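You operate a simulated robot arm through the tools that you are given. There is no shell and no other tool.

You are at the controls of a simulated robot arm. One attempt, no reset.

## Task
Power off, drop the tangle of wire in the scrap tray, power on, reset and finish the batch.
Fine: 2 pickets are still to come; the tangle comes out with the power off.

Only the result counts: the job must be done as asked and must still hold three seconds after the hand-in. Knocking over, shifting, dropping, spilling or breaking anything else fails it.

## Robot
A 6-joint arm with a two-finger gripper, fixed in place. Base frame: the origin is on the floor under the middle of its stand, x ahead of it, y to its left, z up; the work surface is at about z = 0.95. Units: m, rad, N and s.
It reaches about 1.417 m from its shoulder. Its first joint turns from -2.897 to 2.897 rad. Payload 3.43 kg.
The TCP is the grasp point between the finger pads, 0.02 m short of the fingertips. In the tool frame z runs along the fingers and y along their closing line. The gripper opens to 0.19 m; its body begins 0.248 m behind the TCP.
Orientation is that of the tool frame in the base frame, as [roll, pitch, yaw] about the fixed x, y, z axes, in that order (R = Rz(yaw) Ry(pitch) Rx(roll)). With the fingers straight down and closing along the base's y, the tool's x points along the base's -x, its y along +y and its z along -z.

## Interface
- The arm moves only by the tool jog_arm. Its argument "rows" is a list of rows, each a list of 3 entries, a list of its own where there are three numbers: the shift along the tool's x, y, z in units of 20 mm (1.0 is 20 mm), then the turn, a rotation vector about the tool's x, y, z in units of 5 degrees (1.0 is 5 degrees), then the opening in per cent of the stroke, from 0 (shut) to 100 (fully open). In form: [[[tx, ty, tz], [wx, wy, wz], claw], ...]. A call has 1 to 20 rows; each row shifts and turns the commanded pose from where the row before left it, along the tool's axes as they then stand. A call with a number of a shift or a turn outside -1 to 1 is refused whole. Rows are played at 5 a second. More than 0.05 m and 0.15 rad between two rows, or a gripper value outside its range, and nothing of the call is played. A pose out of reach is approached as far as the arm can. The call stops where the force on the tool passes 40 N (or 10 N more than at its start, if that is more) or the arm is blocked; 0.2 s more then pass. Each finger travels about 0.153 m/s and halts on what it meets, pressing with about 45 N; the grip force reading is that of the motor and also rises with nothing between the fingers. The clock runs only during rows and for 0.2 s after the last one: add rows that do not move to give the fingers time. The reply holds the time, the measured pose of the TCP, the force on the tool along the base axes, the opening and the grip force, in the units named above and with some noise, with the torque about the TCP (base axes, N m) and any sound that the robot's microphone picked up.
- Cameras (640 x 400 px; columns grow to the right, rows downward): "scene" is fixed at [0.2217, 0.501, 1.6843]; the picture's right is [-0.89, -0.45, 0.00], its down [-0.24, 0.47, -0.85] and it looks along [0.38, -0.76, -0.53] (base axes); focal length 371 px, centre (320, 200). "wrist" rides on the gripper at [0.07, -0.008, -0.288] in the tool frame; the picture's right is [0.12, 0.99, 0.00], its down [-0.96, 0.12, -0.25] and it looks along [-0.24, 0.03, 0.97] (tool axes); focal length 261 px, centre (320, 200). There is no depth. A picture from a camera that has moved, and an enlarged one, comes with that camera's place and axes in the base frame and with its lens.
- capture(camera): a new picture of that camera. The clock stands still meanwhile.
- move_column(by): moves the trunk up (or, below 0, down) by that many m; the arm rides with it, the base frame stays. It gives what a move gives, with no picture.
- enlarge(camera, box): a new picture of the part [left, top, right, bottom] of that camera's present view, enlarged. The clock stands still meanwhile.
- finish_job(): hands the job in; it is judged then, once.

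Nothing tells you positions but the pictures and the camera data. Unless the task says otherwise, let go and move clear before handing in.

The tools are called after "Call:" as a command line: name --argument value ..., lists and objects as JSON in quotes. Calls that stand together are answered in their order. jog_arm: Moves the arm, as the interface text tells. Its arguments: {"type":"object","properties":{"rows":{"type":"array"}},"required":["rows"]} The other tools are called the same way: move_column (by) moves the trunk up or down; capture (camera) takes a picture; enlarge (camera, box) takes an enlarged picture of a part of a camera's view; finish_job () hands the job in.

At the start:

```text
time: 0.0
tcp_pos: [0.6709, -0.3493, 1.2416]
tcp_rot: [3.141, -0.001, 3.14]
ft_force: [0.2, -0.8, -0.1]
ft_torque: [0.07, -0.02, -0.01]
opening: 0.19
grasp_force: 0.0
trunk travel left (down, up): [-0.35, 0.09]
```

scene: 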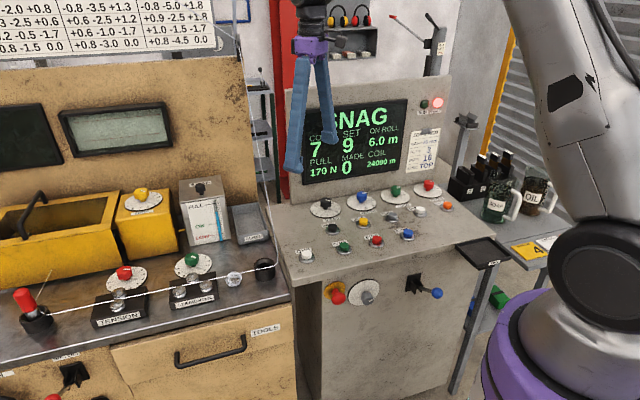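
wrist: 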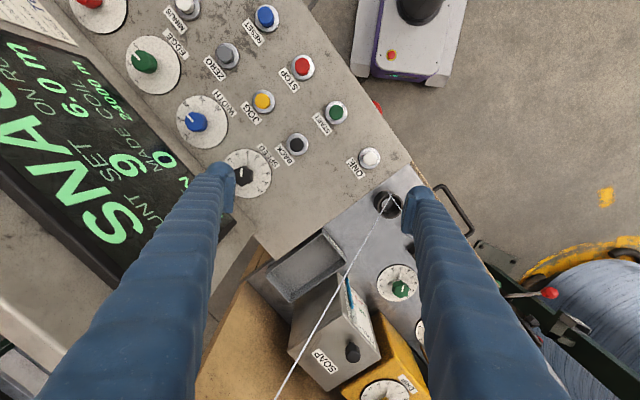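

I see a wire-machine control console showing "SNAG", count 7, set 9, made 0, and a wire running through a line on the left. I'll look closer at each part before moving anything.

Call:
enlarge --camera "scene" --box '[280, 80, 480, 205]'

Call:
enlarge --camera "scene" --box '[280, 170, 520, 320]'

Call:
enlarge --camera "scene" --box '[0, 170, 290, 351]'

Call:
enlarge --camera "wrist" --box '[60, 0, 440, 237]'

Call:
enlarge --camera "wrist" --box '[240, 170, 600, 395]'

Call:
enlarge --camera "scene" --box '[420, 90, 600, 310]'

Call:
enlarge --camera "scene" --box '[0, 0, 280, 175]'

Call:
enlarge --camera "scene" --box '[0, 230, 280, 400]'

```text
3.20 times, centred on (380, 142) of scene
camera zoom: at [0.2217, 0.501, 1.6843], right [-0.89, -0.45, 0.0], down [-0.24, 0.47, -0.85], along [0.38, -0.76, -0.53], focal length 1188 px, centre (128, 384)
```

zoom: 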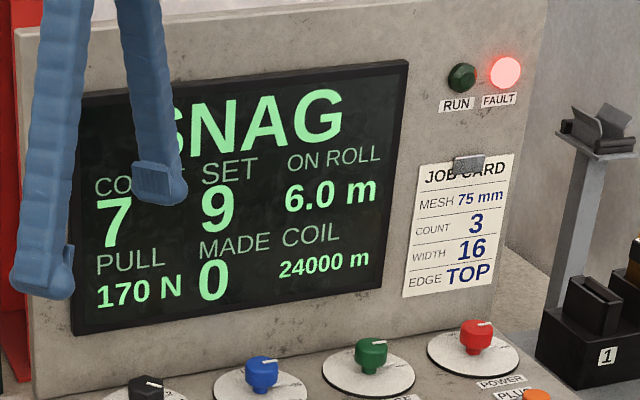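

```text
2.67 times, centred on (400, 245) of scene
camera zoom: at [0.2217, 0.501, 1.6843], right [-0.89, -0.45, 0.0], down [-0.24, 0.47, -0.85], along [0.38, -0.76, -0.53], focal length 990 px, centre (107, 80)
```

zoom: 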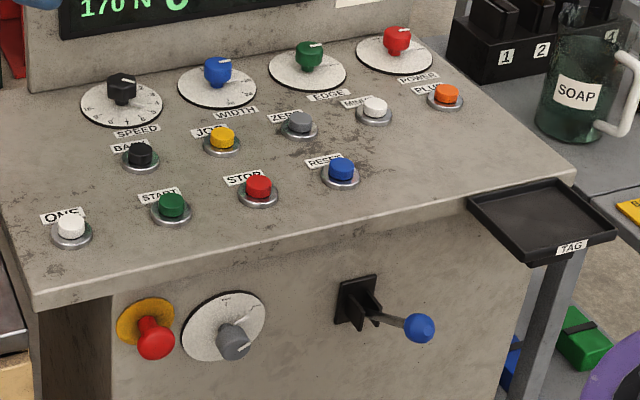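

```text
2.21 times, centred on (145, 260) of scene
camera zoom: at [0.2217, 0.501, 1.6843], right [-0.89, -0.45, 0.0], down [-0.24, 0.47, -0.85], along [0.38, -0.76, -0.53], focal length 819 px, centre (706, 66)
```

zoom: 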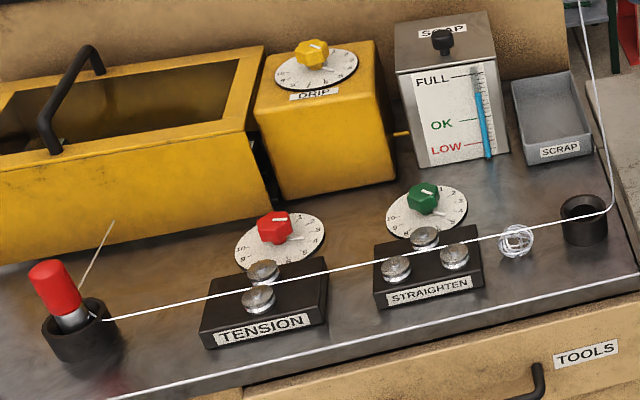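

```text
1.68 times, centred on (250, 118) of wrist
camera zoom: at [0.6006, -0.3568, 1.5294], right [-0.12, 0.99, 0.0], down [0.96, 0.12, 0.25], along [0.24, 0.03, -0.97], focal length 439 px, centre (438, 337)
```

zoom: 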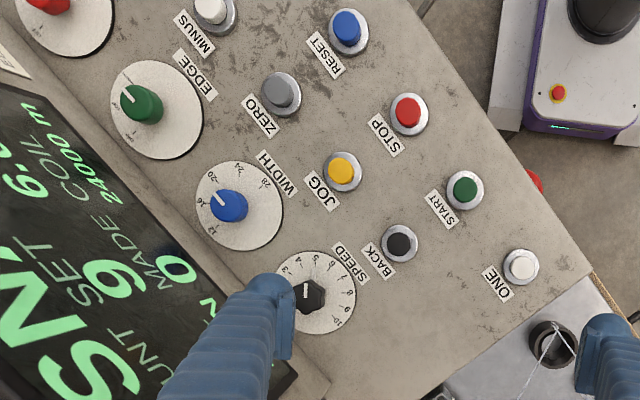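

```text
1.78 times, centred on (420, 282) of wrist
camera zoom: at [0.6006, -0.3568, 1.5294], right [-0.12, 0.99, 0.0], down [0.96, 0.12, 0.25], along [0.24, 0.03, -0.97], focal length 463 px, centre (142, 53)
```

zoom: 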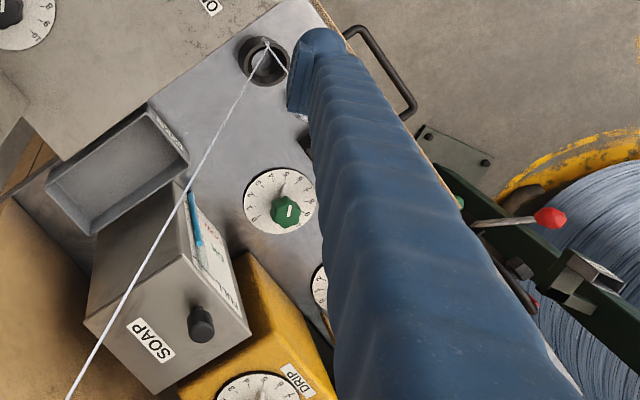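

```text
1.82 times, centred on (510, 200) of scene
camera zoom: at [0.2217, 0.501, 1.6843], right [-0.89, -0.45, 0.0], down [-0.24, 0.47, -0.85], along [0.38, -0.76, -0.53], focal length 675 px, centre (-26, 200)
```

zoom: 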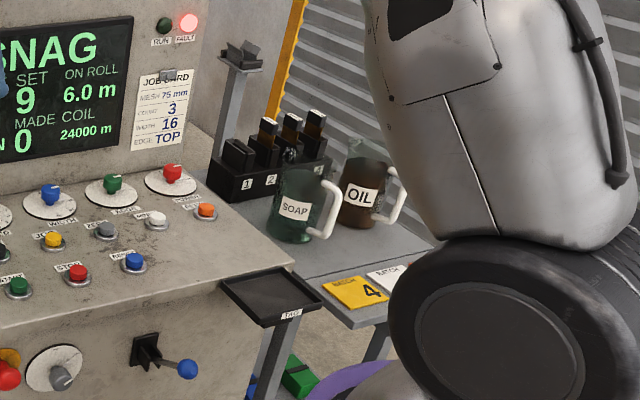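

```text
2.29 times, centred on (140, 88) of scene
camera zoom: at [0.2217, 0.501, 1.6843], right [-0.89, -0.45, 0.0], down [-0.24, 0.47, -0.85], along [0.38, -0.76, -0.53], focal length 849 px, centre (731, 457)
```

zoom: 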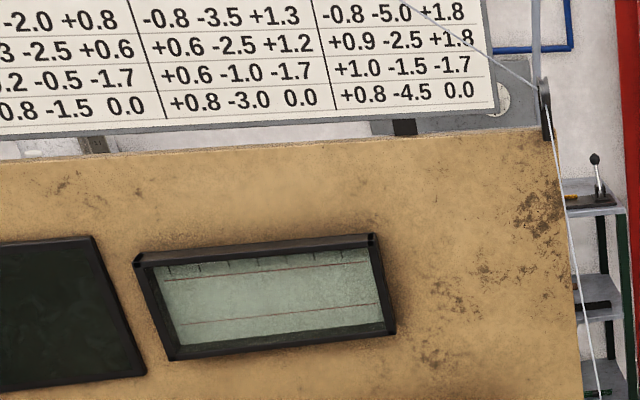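

```text
2.29 times, centred on (140, 315) of scene
camera zoom: at [0.2217, 0.501, 1.6843], right [-0.89, -0.45, 0.0], down [-0.24, 0.47, -0.85], along [0.38, -0.76, -0.53], focal length 849 px, centre (731, -63)
```

zoom: 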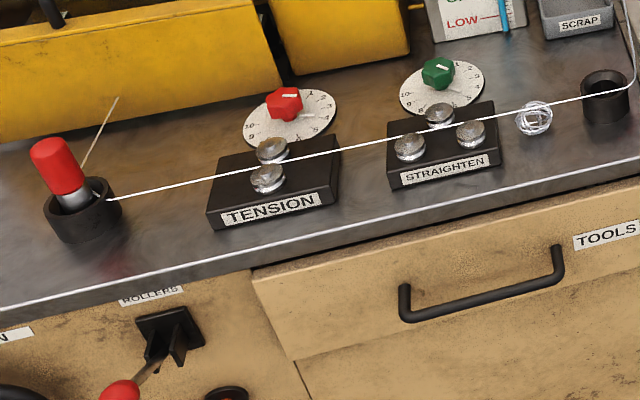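

The console's controls and labels need a closer look, especially the POWER knob and the front switches, before I choose a path.

Call:
enlarge --camera "scene" --box '[380, 170, 460, 220]'

Call:
enlarge --camera "scene" --box '[310, 265, 460, 360]'

Call:
enlarge --camera "scene" --box '[300, 180, 400, 242]'

Call:
enlarge --camera "scene" --box '[200, 230, 300, 292]'

Call:
enlarge --camera "wrist" --box '[40, 0, 140, 62]'

Call:
enlarge --camera "scene" --box '[380, 10, 480, 72]'

```text
8.00 times, centred on (420, 195) of scene
camera zoom: at [0.2217, 0.501, 1.6843], right [-0.89, -0.45, 0.0], down [-0.24, 0.47, -0.85], along [0.38, -0.76, -0.53], focal length 2970 px, centre (-480, 240)
```

zoom: 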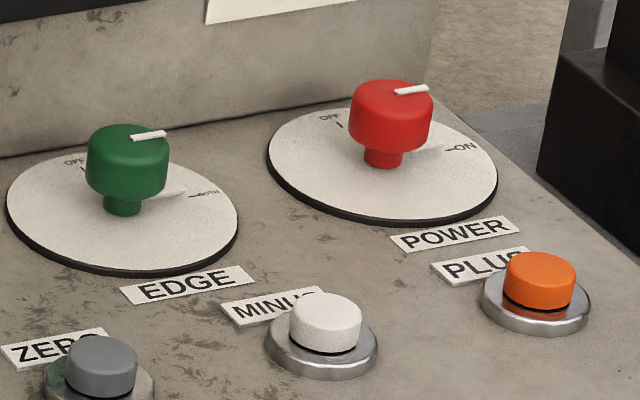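

```text
4.21 times, centred on (385, 312) of scene
camera zoom: at [0.2217, 0.501, 1.6843], right [-0.89, -0.45, 0.0], down [-0.24, 0.47, -0.85], along [0.38, -0.76, -0.53], focal length 1563 px, centre (46, -274)
```

zoom: 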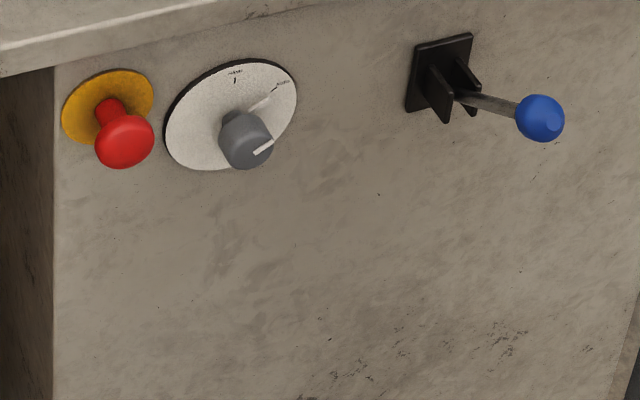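

```text
6.40 times, centred on (350, 211) of scene
camera zoom: at [0.2217, 0.501, 1.6843], right [-0.89, -0.45, 0.0], down [-0.24, 0.47, -0.85], along [0.38, -0.76, -0.53], focal length 2376 px, centre (128, 130)
```

zoom: 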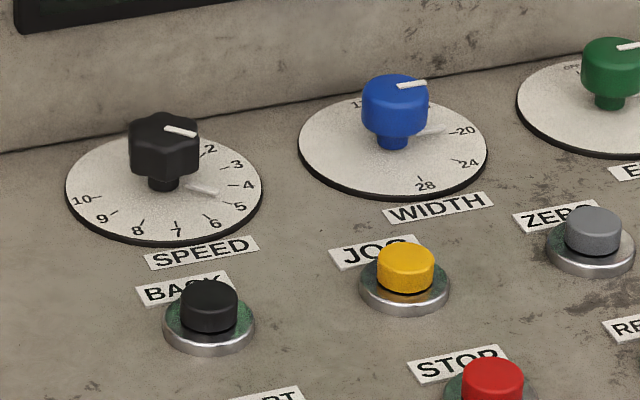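

```text
6.40 times, centred on (250, 261) of scene
camera zoom: at [0.2217, 0.501, 1.6843], right [-0.89, -0.45, 0.0], down [-0.24, 0.47, -0.85], along [0.38, -0.76, -0.53], focal length 2376 px, centre (768, -190)
```

zoom: 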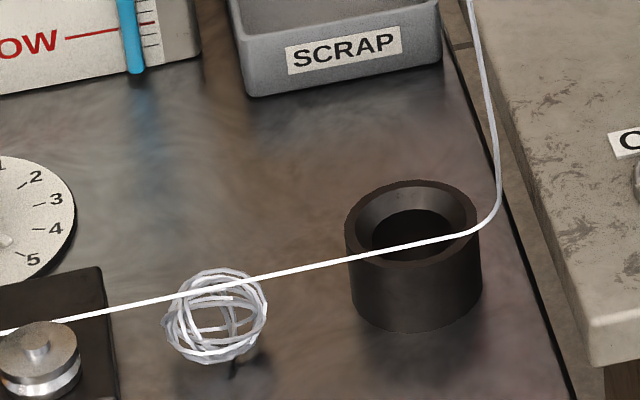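

```text
6.40 times, centred on (90, 31) of wrist
camera zoom: at [0.6006, -0.3568, 1.5294], right [-0.12, 0.99, 0.0], down [0.96, 0.12, 0.25], along [0.24, 0.03, -0.97], focal length 1668 px, centre (1792, 1282)
```

zoom: 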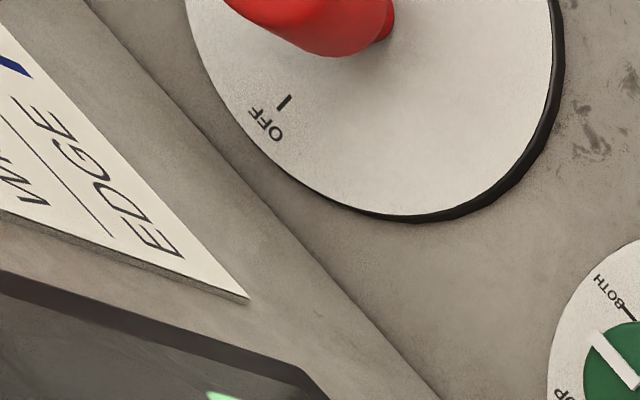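

```text
6.40 times, centred on (430, 41) of scene
camera zoom: at [0.2217, 0.501, 1.6843], right [-0.89, -0.45, 0.0], down [-0.24, 0.47, -0.85], along [0.38, -0.76, -0.53], focal length 2376 px, centre (-384, 1218)
```

zoom: 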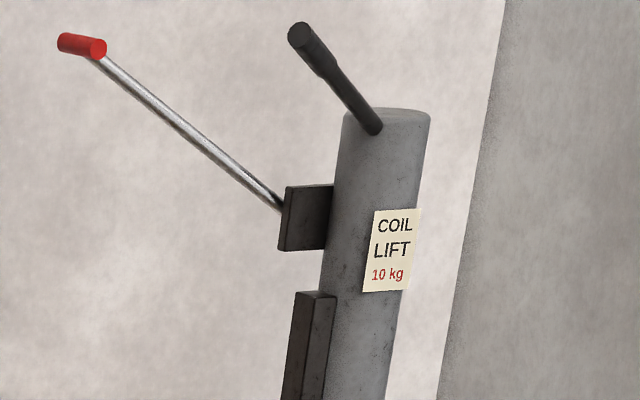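

The POWER knob is the red dial at the back right of the console, near (0.41, -0.82), and it points at ON. The console is yawed about 45° with a flat top near z 0.945. The tangle lies under the wire by the black guide ring, and the scrap tray is near (0.925, -0.345). First I'll turn the gripper 90° and half close it, in free air.

Call:
jog_arm --rows '[[[0, 0, 0], [0, 0, 1], 50], [[0, 0, 0], [0, 0, 1], 50], [[0, 0, 0], [0, 0, 1], 50], [[0, 0, 0], [0, 0, 1], 50], [[0, 0, 0], [0, 0, 1], 50], [[0, 0, 0], [0, 0, 1], 50], [[0, 0, 0], [0, 0, 1], 50], [[0, 0, 0], [0, 0, 1], 50], [[0, 0, 0], [0, 0, 1], 50], [[0, 0, 0], [0, 0, 1], 50], [[0, 0, 0], [0, 0, 1], 50], [[0, 0, 0], [0, 0, 1], 50], [[0, 0, 0], [0, 0, 1], 50], [[0, 0, 0], [0, 0, 1], 50], [[0, 0, 0], [0, 0, 1], 50], [[0, 0, 0], [0, 0, 1], 50], [[0, 0, 0], [0, 0, 1], 50], [[0, 0, 0], [0, 0, 1], 50]]'

Call:
capture --camera "wrist"

Call:
capture --camera "scene"

```text
time: 3.8
tcp_pos: [0.6711, -0.3474, 1.2434]
tcp_rot: [-3.14, 0.001, 1.57]
ft_force: [-0.5, 0.5, -0.2]
ft_torque: [-0.03, -0.03, -0.03]
opening: 0.0951
grasp_force: 0.1
trunk travel left (down, up): [-0.35, 0.09]
```

```text
taken
camera wrist: at [0.6628, -0.278, 1.5298], right [0.99, 0.12, 0.0], down [0.11, -0.96, 0.25], along [0.03, -0.25, -0.97], focal length 261 px, centre (320, 200)
```

wrist: 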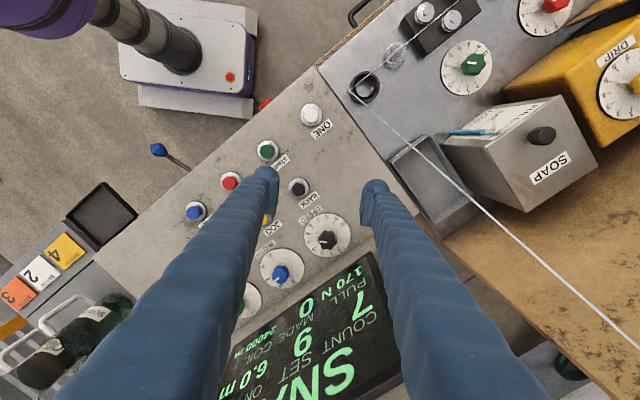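

```text
taken
```

scene: 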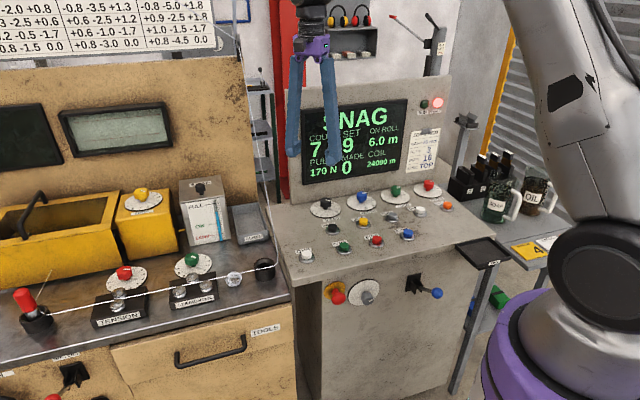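

The arm responds as expected. Next I'll move to a spot in front of and above the POWER knob, staying clear of the upright screen wall.

Call:
jog_arm --rows '[[[-0.98, -0.85, 0], [0, 0, 0], 50], [[-0.98, -0.85, 0], [0, 0, 0], 50], [[-0.98, -0.85, 0], [0, 0, 0], 50], [[-0.98, -0.85, 0], [0, 0, 0], 50], [[-0.98, -0.85, 0], [0, 0, 0], 50], [[-0.98, -0.85, 0], [0, 0, 0], 50], [[-0.98, -0.85, 0], [0, 0, 0], 50], [[-0.98, -0.85, 0], [0, 0, 0], 50], [[-0.98, -0.85, 0], [0, 0, 0], 50], [[-0.98, -0.85, 0], [0, 0, 0], 50], [[-0.98, -0.85, 0], [0, 0, 0], 50], [[-0.98, -0.85, 0], [0, 0, 0], 50], [[-0.98, -0.85, 0], [0, 0, 0], 50], [[-0.98, -0.85, 0], [0, 0, 0], 50], [[-0.98, -0.85, 0], [0, 0, 0], 50], [[-0.98, -0.85, 0], [0, 0, 0], 50], [[-0.98, -0.85, 0], [0, 0, 0], 50], [[-0.98, -0.85, 0], [0, 0, 0], 50], [[-0.98, -0.85, 0], [0, 0, 0], 50], [[-0.98, -0.85, 0], [0, 0, 0], 50]]'

Call:
capture --camera "wrist"

Call:
capture --camera "scene"

```text
time: 8.0
tcp_pos: [0.3295, -0.7421, 1.2434]
tcp_rot: [3.141, -0.001, 1.572]
ft_force: [-0.1, 0.1, -0.1]
ft_torque: [0.05, -0.05, 0.0]
opening: 0.0951
grasp_force: 0.1
trunk travel left (down, up): [-0.35, 0.09]
```

```text
taken
camera wrist: at [0.3214, -0.671, 1.5301], right [0.99, 0.12, 0.0], down [0.12, -0.96, 0.25], along [0.03, -0.25, -0.97], focal length 261 px, centre (320, 200)
```

wrist: 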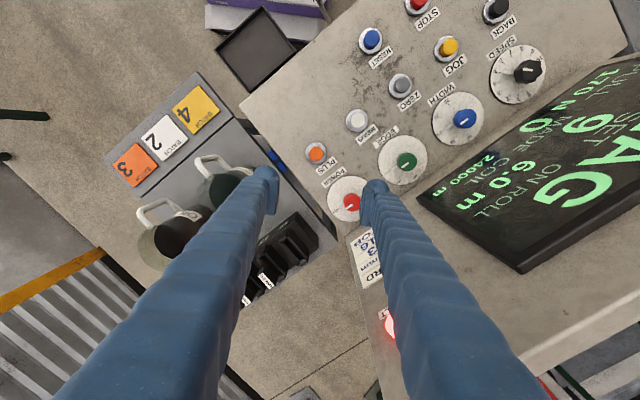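

```text
taken
```

scene: 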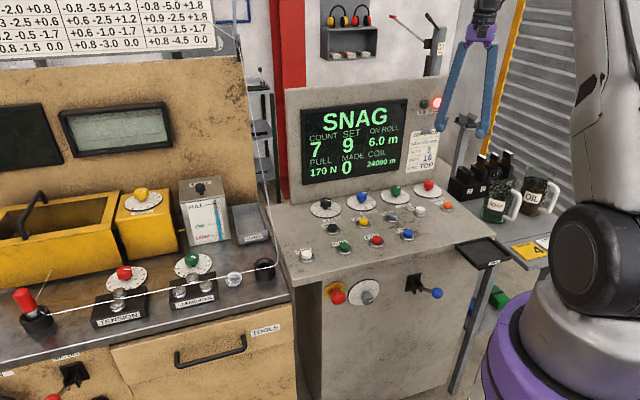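

Call:
enlarge --camera "wrist" --box '[270, 100, 450, 260]'

Call:
enlarge --camera "scene" --box '[400, 80, 520, 220]'

```text
2.50 times, centred on (360, 180) of wrist
camera zoom: at [0.3214, -0.671, 1.5301], right [0.99, 0.12, 0.0], down [0.12, -0.96, 0.25], along [0.03, -0.25, -0.97], focal length 652 px, centre (220, 250)
```

zoom: 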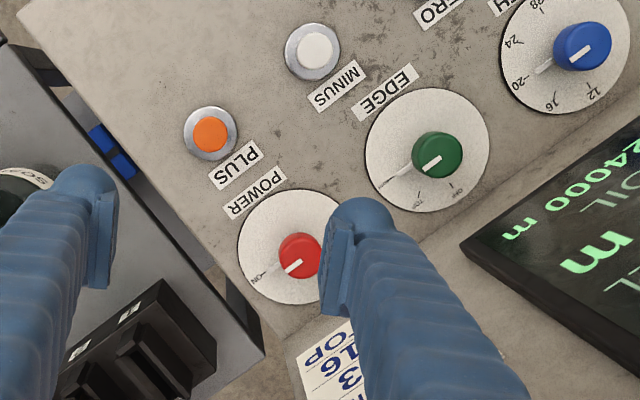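

```text
2.86 times, centred on (460, 150) of scene
camera zoom: at [0.2217, 0.501, 1.6843], right [-0.89, -0.45, 0.0], down [-0.24, 0.47, -0.85], along [0.38, -0.76, -0.53], focal length 1061 px, centre (-80, 343)
```

zoom: 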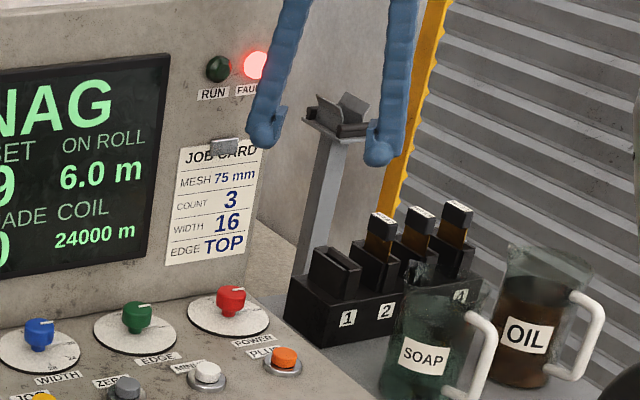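

The red POWER knob sits near (0.408, -0.804) with its cap top around z 0.98, pointing at ON. OFF is about 90° counter-clockwise seen from above. I'll go above it with a narrower opening and check alignment.

Call:
jog_arm --rows '[[[-0.3875, 0.4906, 0.9], [0, 0, 0], 42], [[-0.3875, 0.4906, 0.9], [0, 0, 0], 42], [[-0.3875, 0.4906, 0.9], [0, 0, 0], 42], [[-0.3875, 0.4906, 0.9], [0, 0, 0], 42], [[-0.3875, 0.4906, 0.9], [0, 0, 0], 42], [[-0.3875, 0.4906, 0.9], [0, 0, 0], 42], [[-0.3875, 0.4906, 0.9], [0, 0, 0], 42], [[-0.3875, 0.4906, 0.9], [0, 0, 0], 42]]'

Call:
capture --camera "wrist"

Call:
enlarge --camera "scene" --box '[380, 80, 500, 220]'

```text
time: 9.8
tcp_pos: [0.4085, -0.8031, 1.098]
tcp_rot: [-3.141, -0.001, 1.57]
ft_force: [0.6, -0.1, -0.6]
ft_torque: [0.04, 0.03, -0.01]
opening: 0.08
grasp_force: 0.0
trunk travel left (down, up): [-0.35, 0.09]
```

```text
taken
camera wrist: at [0.4009, -0.7328, 1.3848], right [0.99, 0.12, 0.0], down [0.12, -0.96, 0.25], along [0.03, -0.25, -0.97], focal length 261 px, centre (320, 200)
```

wrist: 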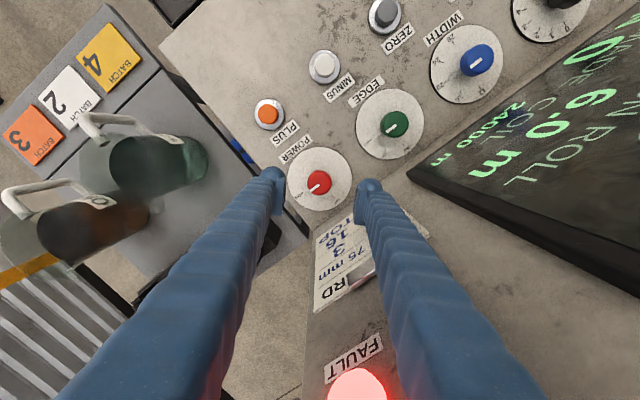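

```text
2.86 times, centred on (440, 150) of scene
camera zoom: at [0.2217, 0.501, 1.6843], right [-0.89, -0.45, 0.0], down [-0.24, 0.47, -0.85], along [0.38, -0.76, -0.53], focal length 1061 px, centre (-23, 343)
```

zoom: 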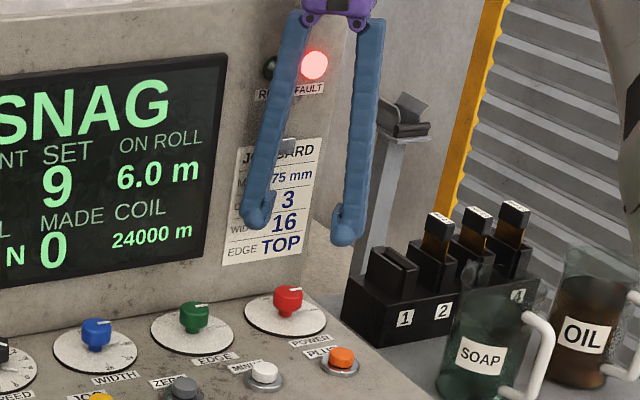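

Alignment with the knob is within a couple of millimetres. I'll come down most of the way and check the height before gripping.

Call:
jog_arm --rows '[[[0, 0, 1], [0, 0, 0], 42], [[0, 0, 1], [0, 0, 0], 42], [[0, 0, 1], [0, 0, 0], 42], [[0, 0, 1], [0, 0, 0], 42], [[0, 0, 1], [0, 0, 0], 42]]'

Call:
enlarge --camera "scene" --box '[380, 140, 480, 210]'

Call:
enlarge --camera "wrist" --box '[220, 100, 420, 225]'

Call:
enlarge --camera "scene" --box '[360, 20, 520, 120]'

```text
time: 11.0
tcp_pos: [0.4093, -0.8029, 0.9998]
tcp_rot: [-3.141, 0.0, 1.572]
ft_force: [0.5, 0.0, 0.0]
ft_torque: [-0.01, 0.05, 0.0]
opening: 0.0798
grasp_force: 0.0
trunk travel left (down, up): [-0.35, 0.09]
```

```text
5.71 times, centred on (430, 175) of scene
camera zoom: at [0.2217, 0.501, 1.6843], right [-0.89, -0.45, 0.0], down [-0.24, 0.47, -0.85], along [0.38, -0.76, -0.53], focal length 2122 px, centre (-309, 343)
```

zoom: 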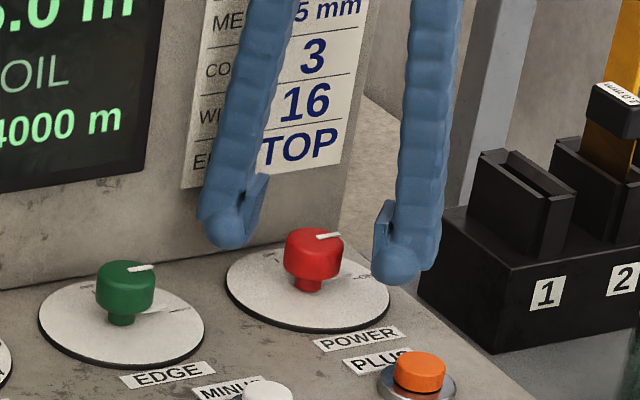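

```text
3.20 times, centred on (320, 162) of wrist
camera zoom: at [0.4008, -0.7328, 1.2862], right [0.99, 0.12, 0.0], down [0.12, -0.96, 0.25], along [0.03, -0.25, -0.97], focal length 834 px, centre (320, 320)
```

zoom: 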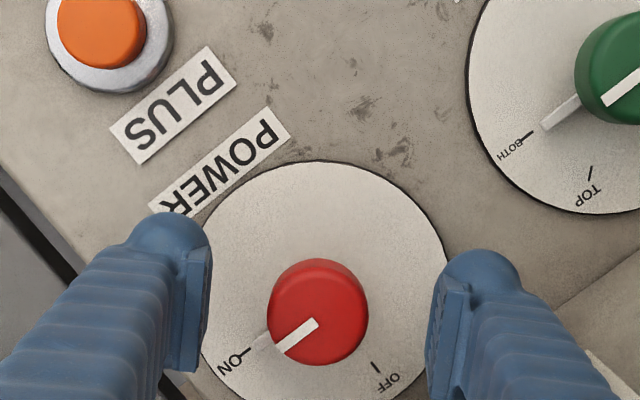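

```text
4.00 times, centred on (440, 70) of scene
camera zoom: at [0.2217, 0.501, 1.6843], right [-0.89, -0.45, 0.0], down [-0.24, 0.47, -0.85], along [0.38, -0.76, -0.53], focal length 1485 px, centre (-160, 720)
```

zoom: 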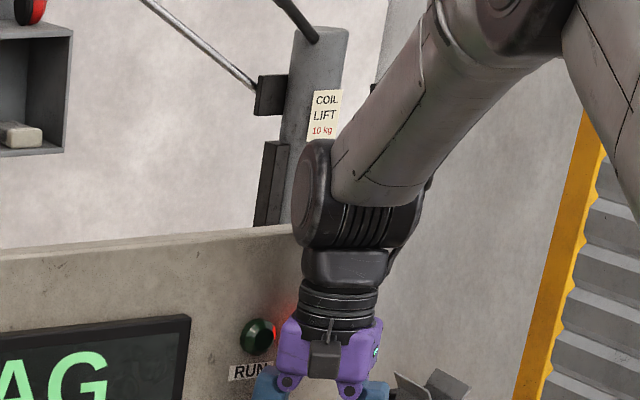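

The dial plate is at about z 0.952 and the knob cap spans roughly 0.966 to 0.994. I'll lower the TCP to 0.98, then close on the knob.

Call:
jog_arm --rows '[[[0.1, 0, 0.5], [0, 0, 0], 42], [[0, 0, 0.45], [0, 0, 0], 42], [[0, 0, 0], [0, 0, 0], 10], [[0, 0, 0], [0, 0, 0], 10], [[0, 0, 0], [0, 0, 0], 10]]'

Call:
enlarge --camera "scene" --box '[380, 140, 480, 210]'

Call:
enlarge --camera "wrist" --box '[220, 100, 420, 225]'

```text
time: 12.2
tcp_pos: [0.4086, -0.8021, 0.9793]
tcp_rot: [-3.141, 0.001, 1.571]
ft_force: [-1.1, -0.9, -0.6]
ft_torque: [-0.04, 0.05, -0.05]
opening: 0.0366
grasp_force: 44.9
trunk travel left (down, up): [-0.35, 0.09]
```

```text
5.71 times, centred on (430, 175) of scene
camera zoom: at [0.2217, 0.501, 1.6843], right [-0.89, -0.45, 0.0], down [-0.24, 0.47, -0.85], along [0.38, -0.76, -0.53], focal length 2122 px, centre (-309, 343)
```

zoom: 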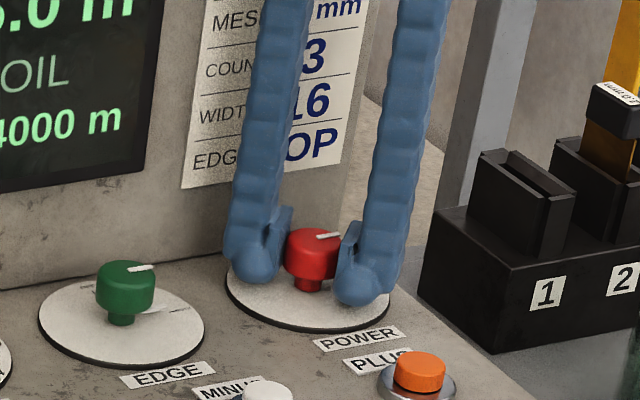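

```text
3.20 times, centred on (320, 162) of wrist
camera zoom: at [0.4003, -0.7312, 1.2672], right [0.99, 0.12, 0.0], down [0.12, -0.96, 0.25], along [0.03, -0.25, -0.97], focal length 834 px, centre (320, 320)
```

zoom: 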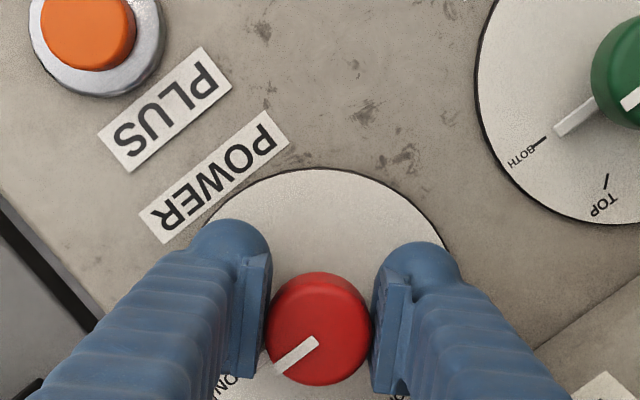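

The knob is gripped squarely. Now I'll turn it counter-clockwise seen from above, towards OFF.

Call:
jog_arm --rows '[[[0, 0, 0], [0, 0, -1], 10], [[0, 0, 0], [0, 0, -1], 10], [[0, 0, 0], [0, 0, -1], 10], [[0, 0, 0], [0, 0, -1], 10], [[0, 0, 0], [0, 0, -1], 10], [[0, 0, 0], [0, 0, -1], 10], [[0, 0, 0], [0, 0, -1], 10], [[0, 0, 0], [0, 0, -1], 10], [[0, 0, 0], [0, 0, -1], 10], [[0, 0, 0], [0, 0, -1], 10], [[0, 0, 0], [0, 0, -1], 10], [[0, 0, 0], [0, 0, -1], 10], [[0, 0, 0], [0, 0, -1], 10], [[0, 0, 0], [0, 0, -1], 10], [[0, 0, 0], [0, 0, -1], 10], [[0, 0, 0], [0, 0, -1], 10]]'

Call:
enlarge --camera "scene" --box '[380, 140, 480, 210]'

Call:
capture --camera "wrist"

Call:
capture --camera "scene"

```text
time: 14.5
tcp_pos: [0.4043, -0.8039, 0.9796]
tcp_rot: [-3.138, -0.002, 2.466]
ft_force: [-10.3, -6.8, -2.4]
ft_torque: [0.01, 1.09, -0.04]
opening: 0.0365
grasp_force: 44.7
trunk travel left (down, up): [-0.35, 0.09]
stopped in row 11: the force on the tool passed its limit at 41 N (the readings are from after the stop); the commanded pose is now the measured one
```

```text
5.71 times, centred on (430, 175) of scene
camera zoom: at [0.2217, 0.501, 1.6843], right [-0.89, -0.45, 0.0], down [-0.24, 0.47, -0.85], along [0.38, -0.76, -0.53], focal length 2122 px, centre (-309, 343)
```

zoom: 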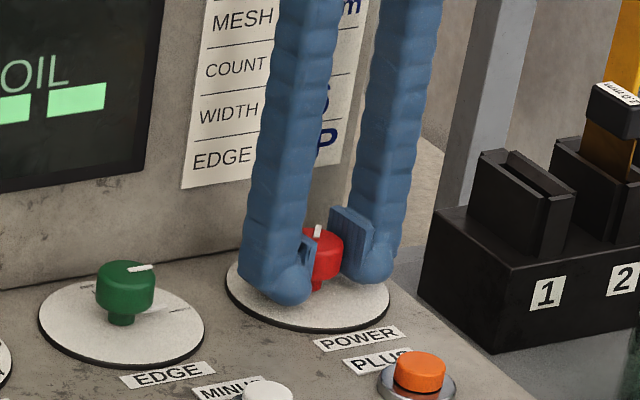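

```text
taken
camera wrist: at [0.3453, -0.7655, 1.2674], right [0.53, 0.85, 0.0], down [0.82, -0.51, 0.25], along [0.21, -0.13, -0.97], focal length 261 px, centre (320, 200)
```

wrist: 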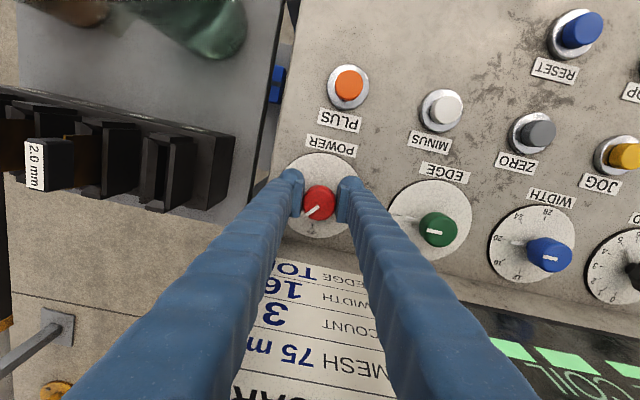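

```text
taken
```

scene: 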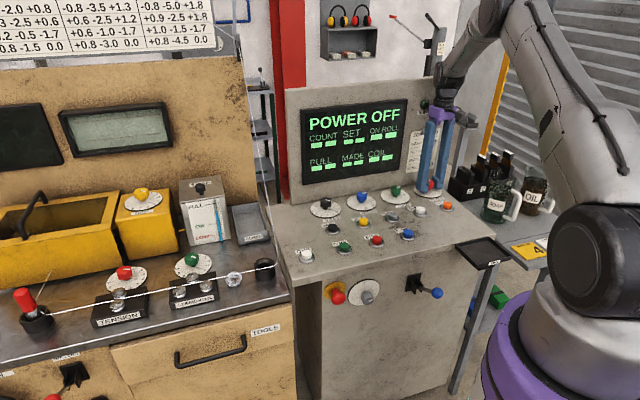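

The display now reads POWER OFF. The turn stopped on force, so I'll check the knob position and what is touching before letting go.

Call:
enlarge --camera "wrist" --box '[260, 140, 400, 250]'

Call:
enlarge --camera "scene" --box '[390, 60, 490, 130]'

Call:
enlarge --camera "scene" --box '[410, 165, 450, 200]'

```text
3.64 times, centred on (330, 195) of wrist
camera zoom: at [0.3453, -0.7655, 1.2674], right [0.53, 0.85, 0.0], down [0.82, -0.51, 0.25], along [0.21, -0.13, -0.97], focal length 948 px, centre (284, 218)
```

zoom: 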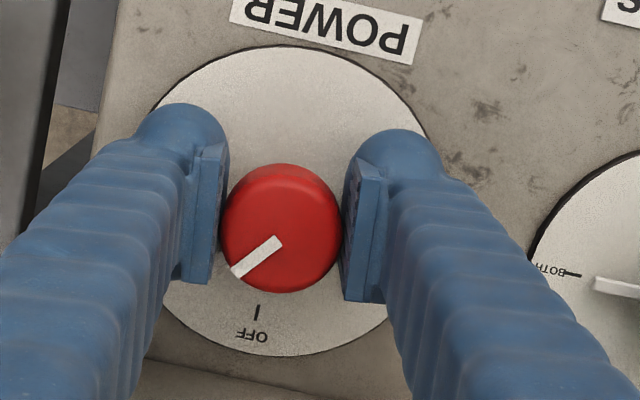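

```text
5.71 times, centred on (440, 95) of scene
camera zoom: at [0.2217, 0.501, 1.6843], right [-0.89, -0.45, 0.0], down [-0.24, 0.47, -0.85], along [0.38, -0.76, -0.53], focal length 2122 px, centre (-366, 800)
```

zoom: 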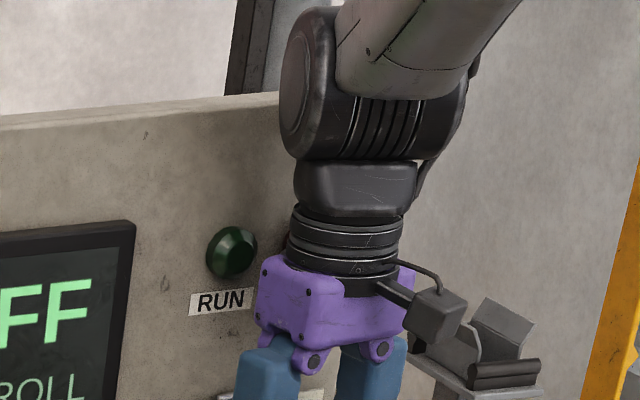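

```text
11.43 times, centred on (430, 182) of scene
camera zoom: at [0.2217, 0.501, 1.6843], right [-0.89, -0.45, 0.0], down [-0.24, 0.47, -0.85], along [0.38, -0.76, -0.53], focal length 4243 px, centre (-937, 400)
```

zoom: 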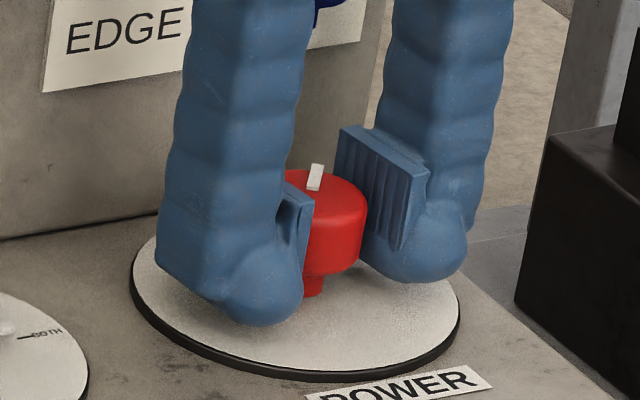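

The switch flipped, but the knob points partway at about 273°, and the OFF tick is about 30° further. The shift in the readings says the knob axis is really at (0.4086, -0.8075), 5.5 mm off my grip centre, and that caused the force stop. I'll release, recentre, regrip and finish the turn.

Call:
jog_arm --rows '[[[0, 0, 0], [0, 0, 0], 40], [[0, 0, 0], [0, 0, 0], 40], [[-0.28, 0, 0], [0, 0, 0], 40], [[0, 0, 0], [0, 0, 0], 40]]'

Call:
enlarge --camera "wrist" --box '[260, 140, 400, 250]'

Call:
enlarge --camera "scene" --box '[290, 80, 490, 205]'

```text
time: 15.5
tcp_pos: [0.4112, -0.8057, 0.9801]
tcp_rot: [-3.139, -0.001, 2.468]
ft_force: [-0.7, -0.2, 0.5]
ft_torque: [0.06, -0.01, 0.01]
opening: 0.0763
grasp_force: 0.1
trunk travel left (down, up): [-0.35, 0.09]
```

```text
3.64 times, centred on (330, 195) of wrist
camera zoom: at [0.352, -0.7678, 1.2679], right [0.53, 0.85, 0.0], down [0.82, -0.51, 0.25], along [0.21, -0.13, -0.97], focal length 948 px, centre (284, 218)
```

zoom: 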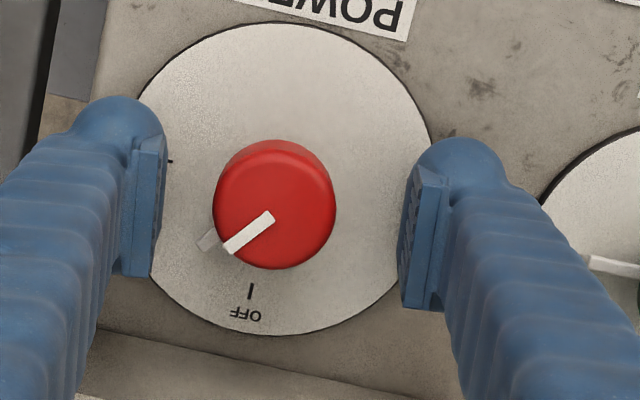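

```text
3.20 times, centred on (390, 142) of scene
camera zoom: at [0.2217, 0.501, 1.6843], right [-0.89, -0.45, 0.0], down [-0.24, 0.47, -0.85], along [0.38, -0.76, -0.53], focal length 1188 px, centre (96, 384)
```

zoom: 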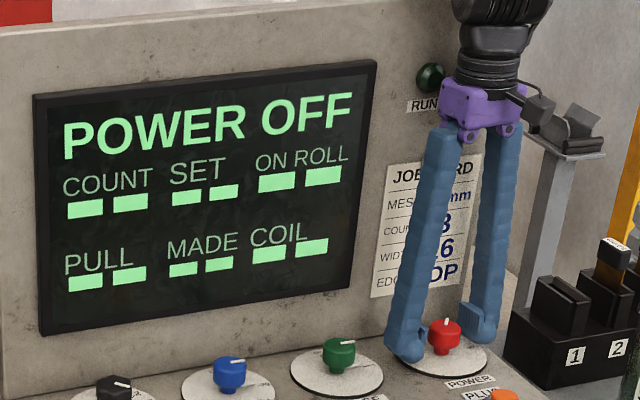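

The knob stayed at 273° and the display stays at POWER OFF. I'm a few millimetres past centre in the view, so I'll nudge back, regrip and turn the last 30° or so.

Call:
jog_arm --rows '[[[0.17, -0.07, 0], [0, 0, 0], 40], [[0, 0, 0], [0, 0, 0], 40], [[0, 0, 0], [0, 0, 0], 10], [[0, 0, 0], [0, 0, 0], 10], [[0, 0, 0], [0, 0, 0], 10], [[0, 0, 0], [0, 0, -1], 10], [[0, 0, 0], [0, 0, -1], 10], [[0, 0, 0], [0, 0, -1], 10], [[0, 0, 0], [0, 0, -1], 10], [[0, 0, 0], [0, 0, -1], 10], [[0, 0, 0], [0, 0, -1], 10]]'

Call:
enlarge --camera "wrist" --box '[260, 140, 400, 250]'

Call:
enlarge --camera "scene" --box '[380, 60, 500, 210]'

```text
time: 17.9
tcp_pos: [0.407, -0.8072, 0.9801]
tcp_rot: [-3.139, 0.002, 2.992]
ft_force: [-7.0, -20.9, 1.9]
ft_torque: [-0.13, 0.02, -0.03]
opening: 0.0368
grasp_force: 45.0
trunk travel left (down, up): [-0.35, 0.09]
```

```text
3.64 times, centred on (330, 195) of wrist
camera zoom: at [0.3364, -0.8038, 1.2678], right [0.03, 1.0, 0.0], down [0.97, -0.03, 0.25], along [0.25, -0.01, -0.97], focal length 948 px, centre (284, 218)
```

zoom: 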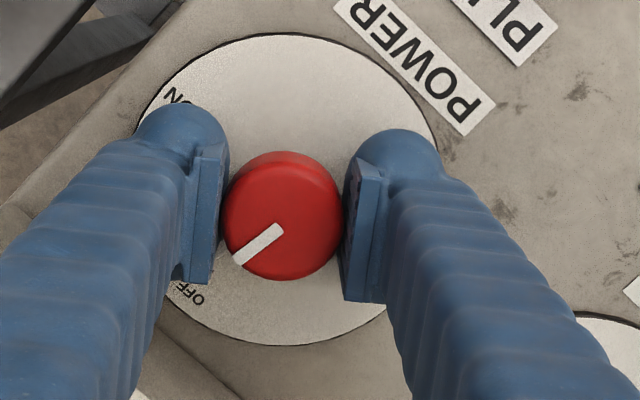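

```text
2.67 times, centred on (440, 135) of scene
camera zoom: at [0.2217, 0.501, 1.6843], right [-0.89, -0.45, 0.0], down [-0.24, 0.47, -0.85], along [0.38, -0.76, -0.53], focal length 990 px, centre (0, 373)
```

zoom: 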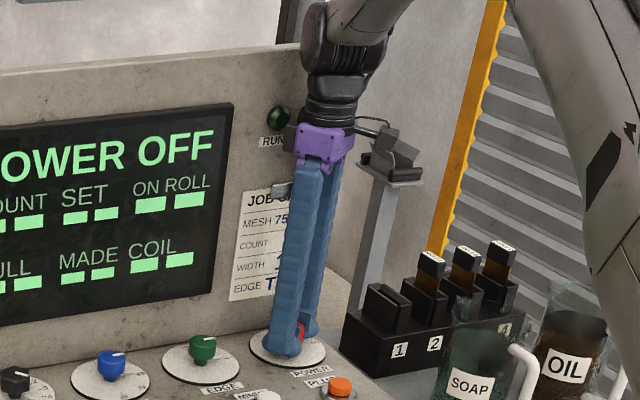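

The knob now points at the OFF tick, about 306°, with POWER OFF on the display. I'll open just enough to clear it and rise straight up.

Call:
jog_arm --rows '[[[0, 0, 0], [0, 0, 0], 33], [[0, 0, 0], [0, 0, 0], 33], [[0, 0, -0.5], [0, 0, 0], 33], [[0, 0, -1], [0, 0, 0], 33], [[0, 0, -1], [0, 0, 0], 33], [[0, 0, -1], [0, 0, 0], 33], [[0, 0, -1], [0, 0, 0], 33], [[0, 0, -1], [0, 0, 0], 33], [[0, 0, -1], [0, 0, 0], 33], [[0, 0, -1], [0, 0, 0], 33]]'

Call:
capture --camera "wrist"

Call:
capture --camera "scene"

```text
time: 20.1
tcp_pos: [0.4066, -0.804, 1.1317]
tcp_rot: [-3.141, -0.002, 2.993]
ft_force: [0.0, 0.7, -0.1]
ft_torque: [-0.03, -0.04, 0.01]
opening: 0.0629
grasp_force: 0.1
trunk travel left (down, up): [-0.35, 0.09]
```

```text
taken
camera wrist: at [0.3375, -0.8012, 1.418], right [0.03, 1.0, 0.0], down [0.97, -0.03, 0.25], along [0.25, -0.01, -0.97], focal length 261 px, centre (320, 200)
```

wrist: 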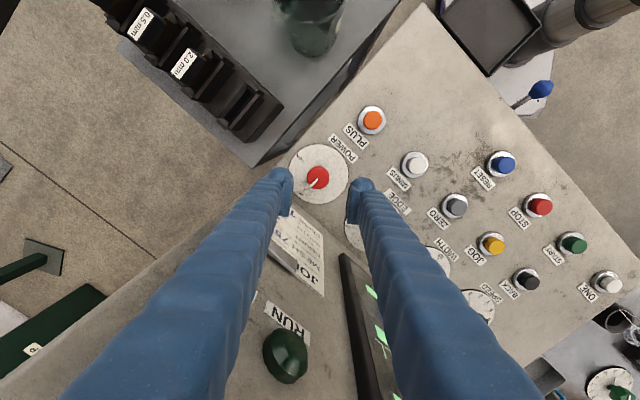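

```text
taken
```

scene: 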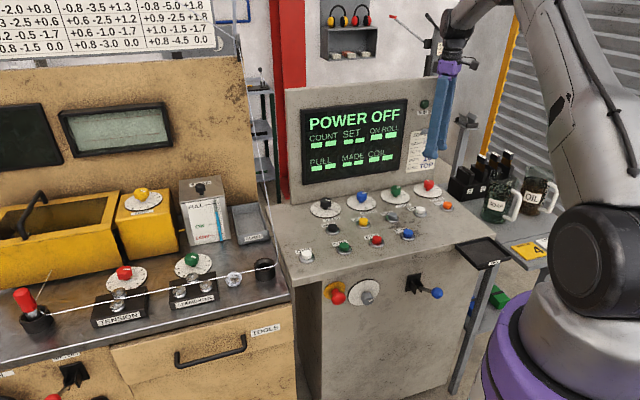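

Power is off and the knob rests at OFF. Next I'll back away from the wall and travel over towards the line table, to study the tangle, the slanting wire and the scrap tray.

Call:
jog_arm --rows '[[[0.797, 0.588, -1], [0, 0, 0], 33], [[0.797, 0.588, -1], [0, 0, 0], 33], [[0.797, 0.588, -1], [0, 0, 0], 33], [[0.797, 0.588, -1], [0, 0, 0], 33], [[0.797, 0.588, -1], [0, 0, 0], 33], [[0.797, 0.588, -1], [0, 0, 0], 33], [[-0.458, 0.99, 0], [0, 0, 0], 33], [[-0.458, 0.99, 0], [0, 0, 0], 33], [[-0.458, 0.99, 0], [0, 0, 0], 33], [[-0.458, 0.99, 0], [0, 0, 0], 33], [[-0.458, 0.99, 0], [0, 0, 0], 33], [[-0.458, 0.99, 0], [0, 0, 0], 33], [[-0.458, 0.99, 0], [0, 0, 0], 33], [[-0.458, 0.99, 0], [0, 0, 0], 33], [[-0.458, 0.99, 0], [0, 0, 0], 33], [[-0.458, 0.99, 0], [0, 0, 0], 33], [[-0.458, 0.99, 0], [0, 0, 0], 33], [[-0.458, 0.99, 0], [0, 0, 0], 33], [[-0.458, 0.99, 0], [0, 0, 0], 33], [[-0.458, 0.99, 0], [0, 0, 0], 33]]'

Call:
jog_arm --rows '[[[-0.458, 0.99, 0], [0, 0, 0], 33], [[-0.458, 0.99, 0], [0, 0, 0], 33], [[-0.458, 0.99, 0], [0, 0, 0], 33], [[-0.458, 0.99, 0], [0, 0, 0], 33], [[-0.458, 0.99, 0], [0, 0, 0], 33], [[-0.458, 0.99, 0], [0, 0, 0], 33], [[-0.458, 0.99, 0], [0, 0, 0], 33], [[-0.458, 0.99, 0], [0, 0, 0], 33], [[-0.458, 0.99, 0], [0, 0, 0], 33], [[-0.458, 0.99, 0], [0, 0, 0], 33]]'

Call:
capture --camera "wrist"

Call:
capture --camera "scene"

```text
time: 24.3
tcp_pos: [0.4929, -0.4657, 1.25]
tcp_rot: [-3.138, -0.003, 2.988]
ft_force: [0.0, 0.0, -0.1]
ft_torque: [0.0, 0.03, -0.04]
opening: 0.0625
grasp_force: 0.0
trunk travel left (down, up): [-0.35, 0.09]
```

```text
time: 26.5
tcp_pos: [0.6144, -0.2832, 1.2491]
tcp_rot: [-3.139, -0.002, 2.991]
ft_force: [0.1, -0.9, -1.1]
ft_torque: [-0.03, 0.02, -0.01]
opening: 0.0625
grasp_force: 0.1
trunk travel left (down, up): [-0.35, 0.09]
```

```text
taken
camera wrist: at [0.5451, -0.2794, 1.5366], right [0.03, 1.0, 0.0], down [0.97, -0.03, 0.25], along [0.25, -0.01, -0.97], focal length 261 px, centre (320, 200)
```

wrist: 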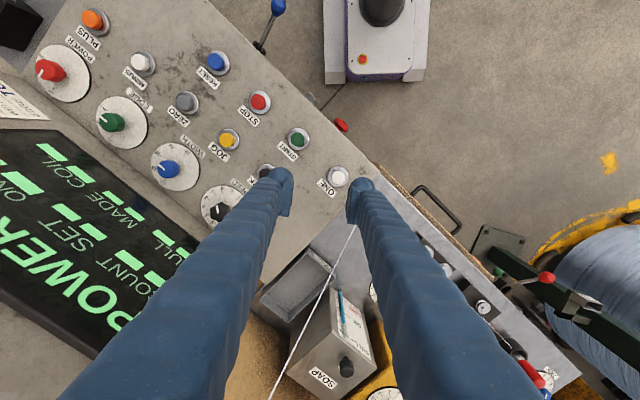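

```text
taken
```

scene: 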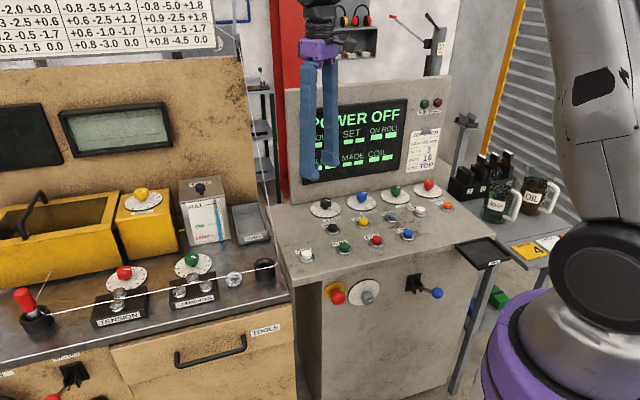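

I'll turn the gripper so its closing line crosses the wire, then move above the tangle.

Call:
jog_arm --rows '[[[0, 0, 0], [0, 0, -1], 50], [[0, 0, 0], [0, 0, -1], 50], [[0, 0, 0], [0, 0, -1], 50], [[0, 0, 0], [0, 0, -1], 50], [[0, 0, 0], [0, 0, -1], 50], [[0, 0, 0], [0, 0, -1], 50], [[0, 0, 0], [0, 0, -1], 50], [[0, 0, 0], [0, 0, -1], 50], [[0, 0, 0], [0, 0, -1], 50], [[0, 0, 0], [0, 0, -1], 50], [[0, 0, 0], [0, 0, -0.73], 50]]'

Call:
jog_arm --rows '[[[-1, 0, 0], [0, 0, 0], 50], [[-1, 0, 0], [0, 0, 0], 50], [[-1, 0, 0], [0, 0, 0], 50], [[-1, 0, 0], [0, 0, 0], 50], [[-1, 0, 0], [0, 0, 0], 50], [[-1, 0, 0], [0, 0, 0], 50], [[-1, 0, 0], [0, 0, 0], 50], [[-1, 0, 0], [0, 0, 0], 50], [[-1, 0, 0], [0, 0, 0], 50], [[-1, 0, 0], [0, 0, 0], 50]]'

Call:
capture --camera "wrist"

Call:
capture --camera "scene"

```text
time: 28.9
tcp_pos: [0.6148, -0.2833, 1.2485]
tcp_rot: [-3.141, -0.004, -2.355]
ft_force: [0.4, -0.7, 0.4]
ft_torque: [-0.03, 0.0, -0.01]
opening: 0.0948
grasp_force: 0.0
trunk travel left (down, up): [-0.35, 0.09]
```

```text
time: 31.1
tcp_pos: [0.7564, -0.1424, 1.2486]
tcp_rot: [3.141, -0.004, -2.356]
ft_force: [1.2, -0.7, 0.9]
ft_torque: [0.02, 0.04, 0.0]
opening: 0.0949
grasp_force: 0.1
trunk travel left (down, up): [-0.35, 0.09]
```

```text
taken
camera wrist: at [0.7141, -0.1972, 1.5354], right [-0.79, 0.62, 0.0], down [0.6, 0.76, 0.24], along [0.15, 0.19, -0.97], focal length 261 px, centre (320, 200)
```

wrist: 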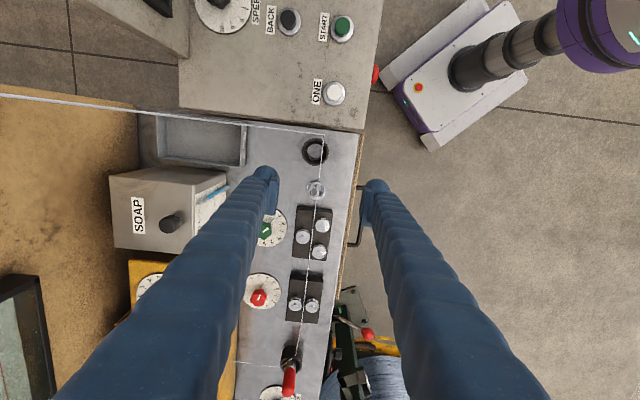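

```text
taken
```

scene: 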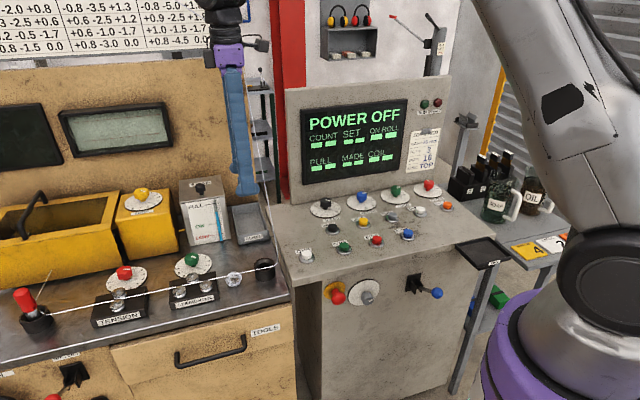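

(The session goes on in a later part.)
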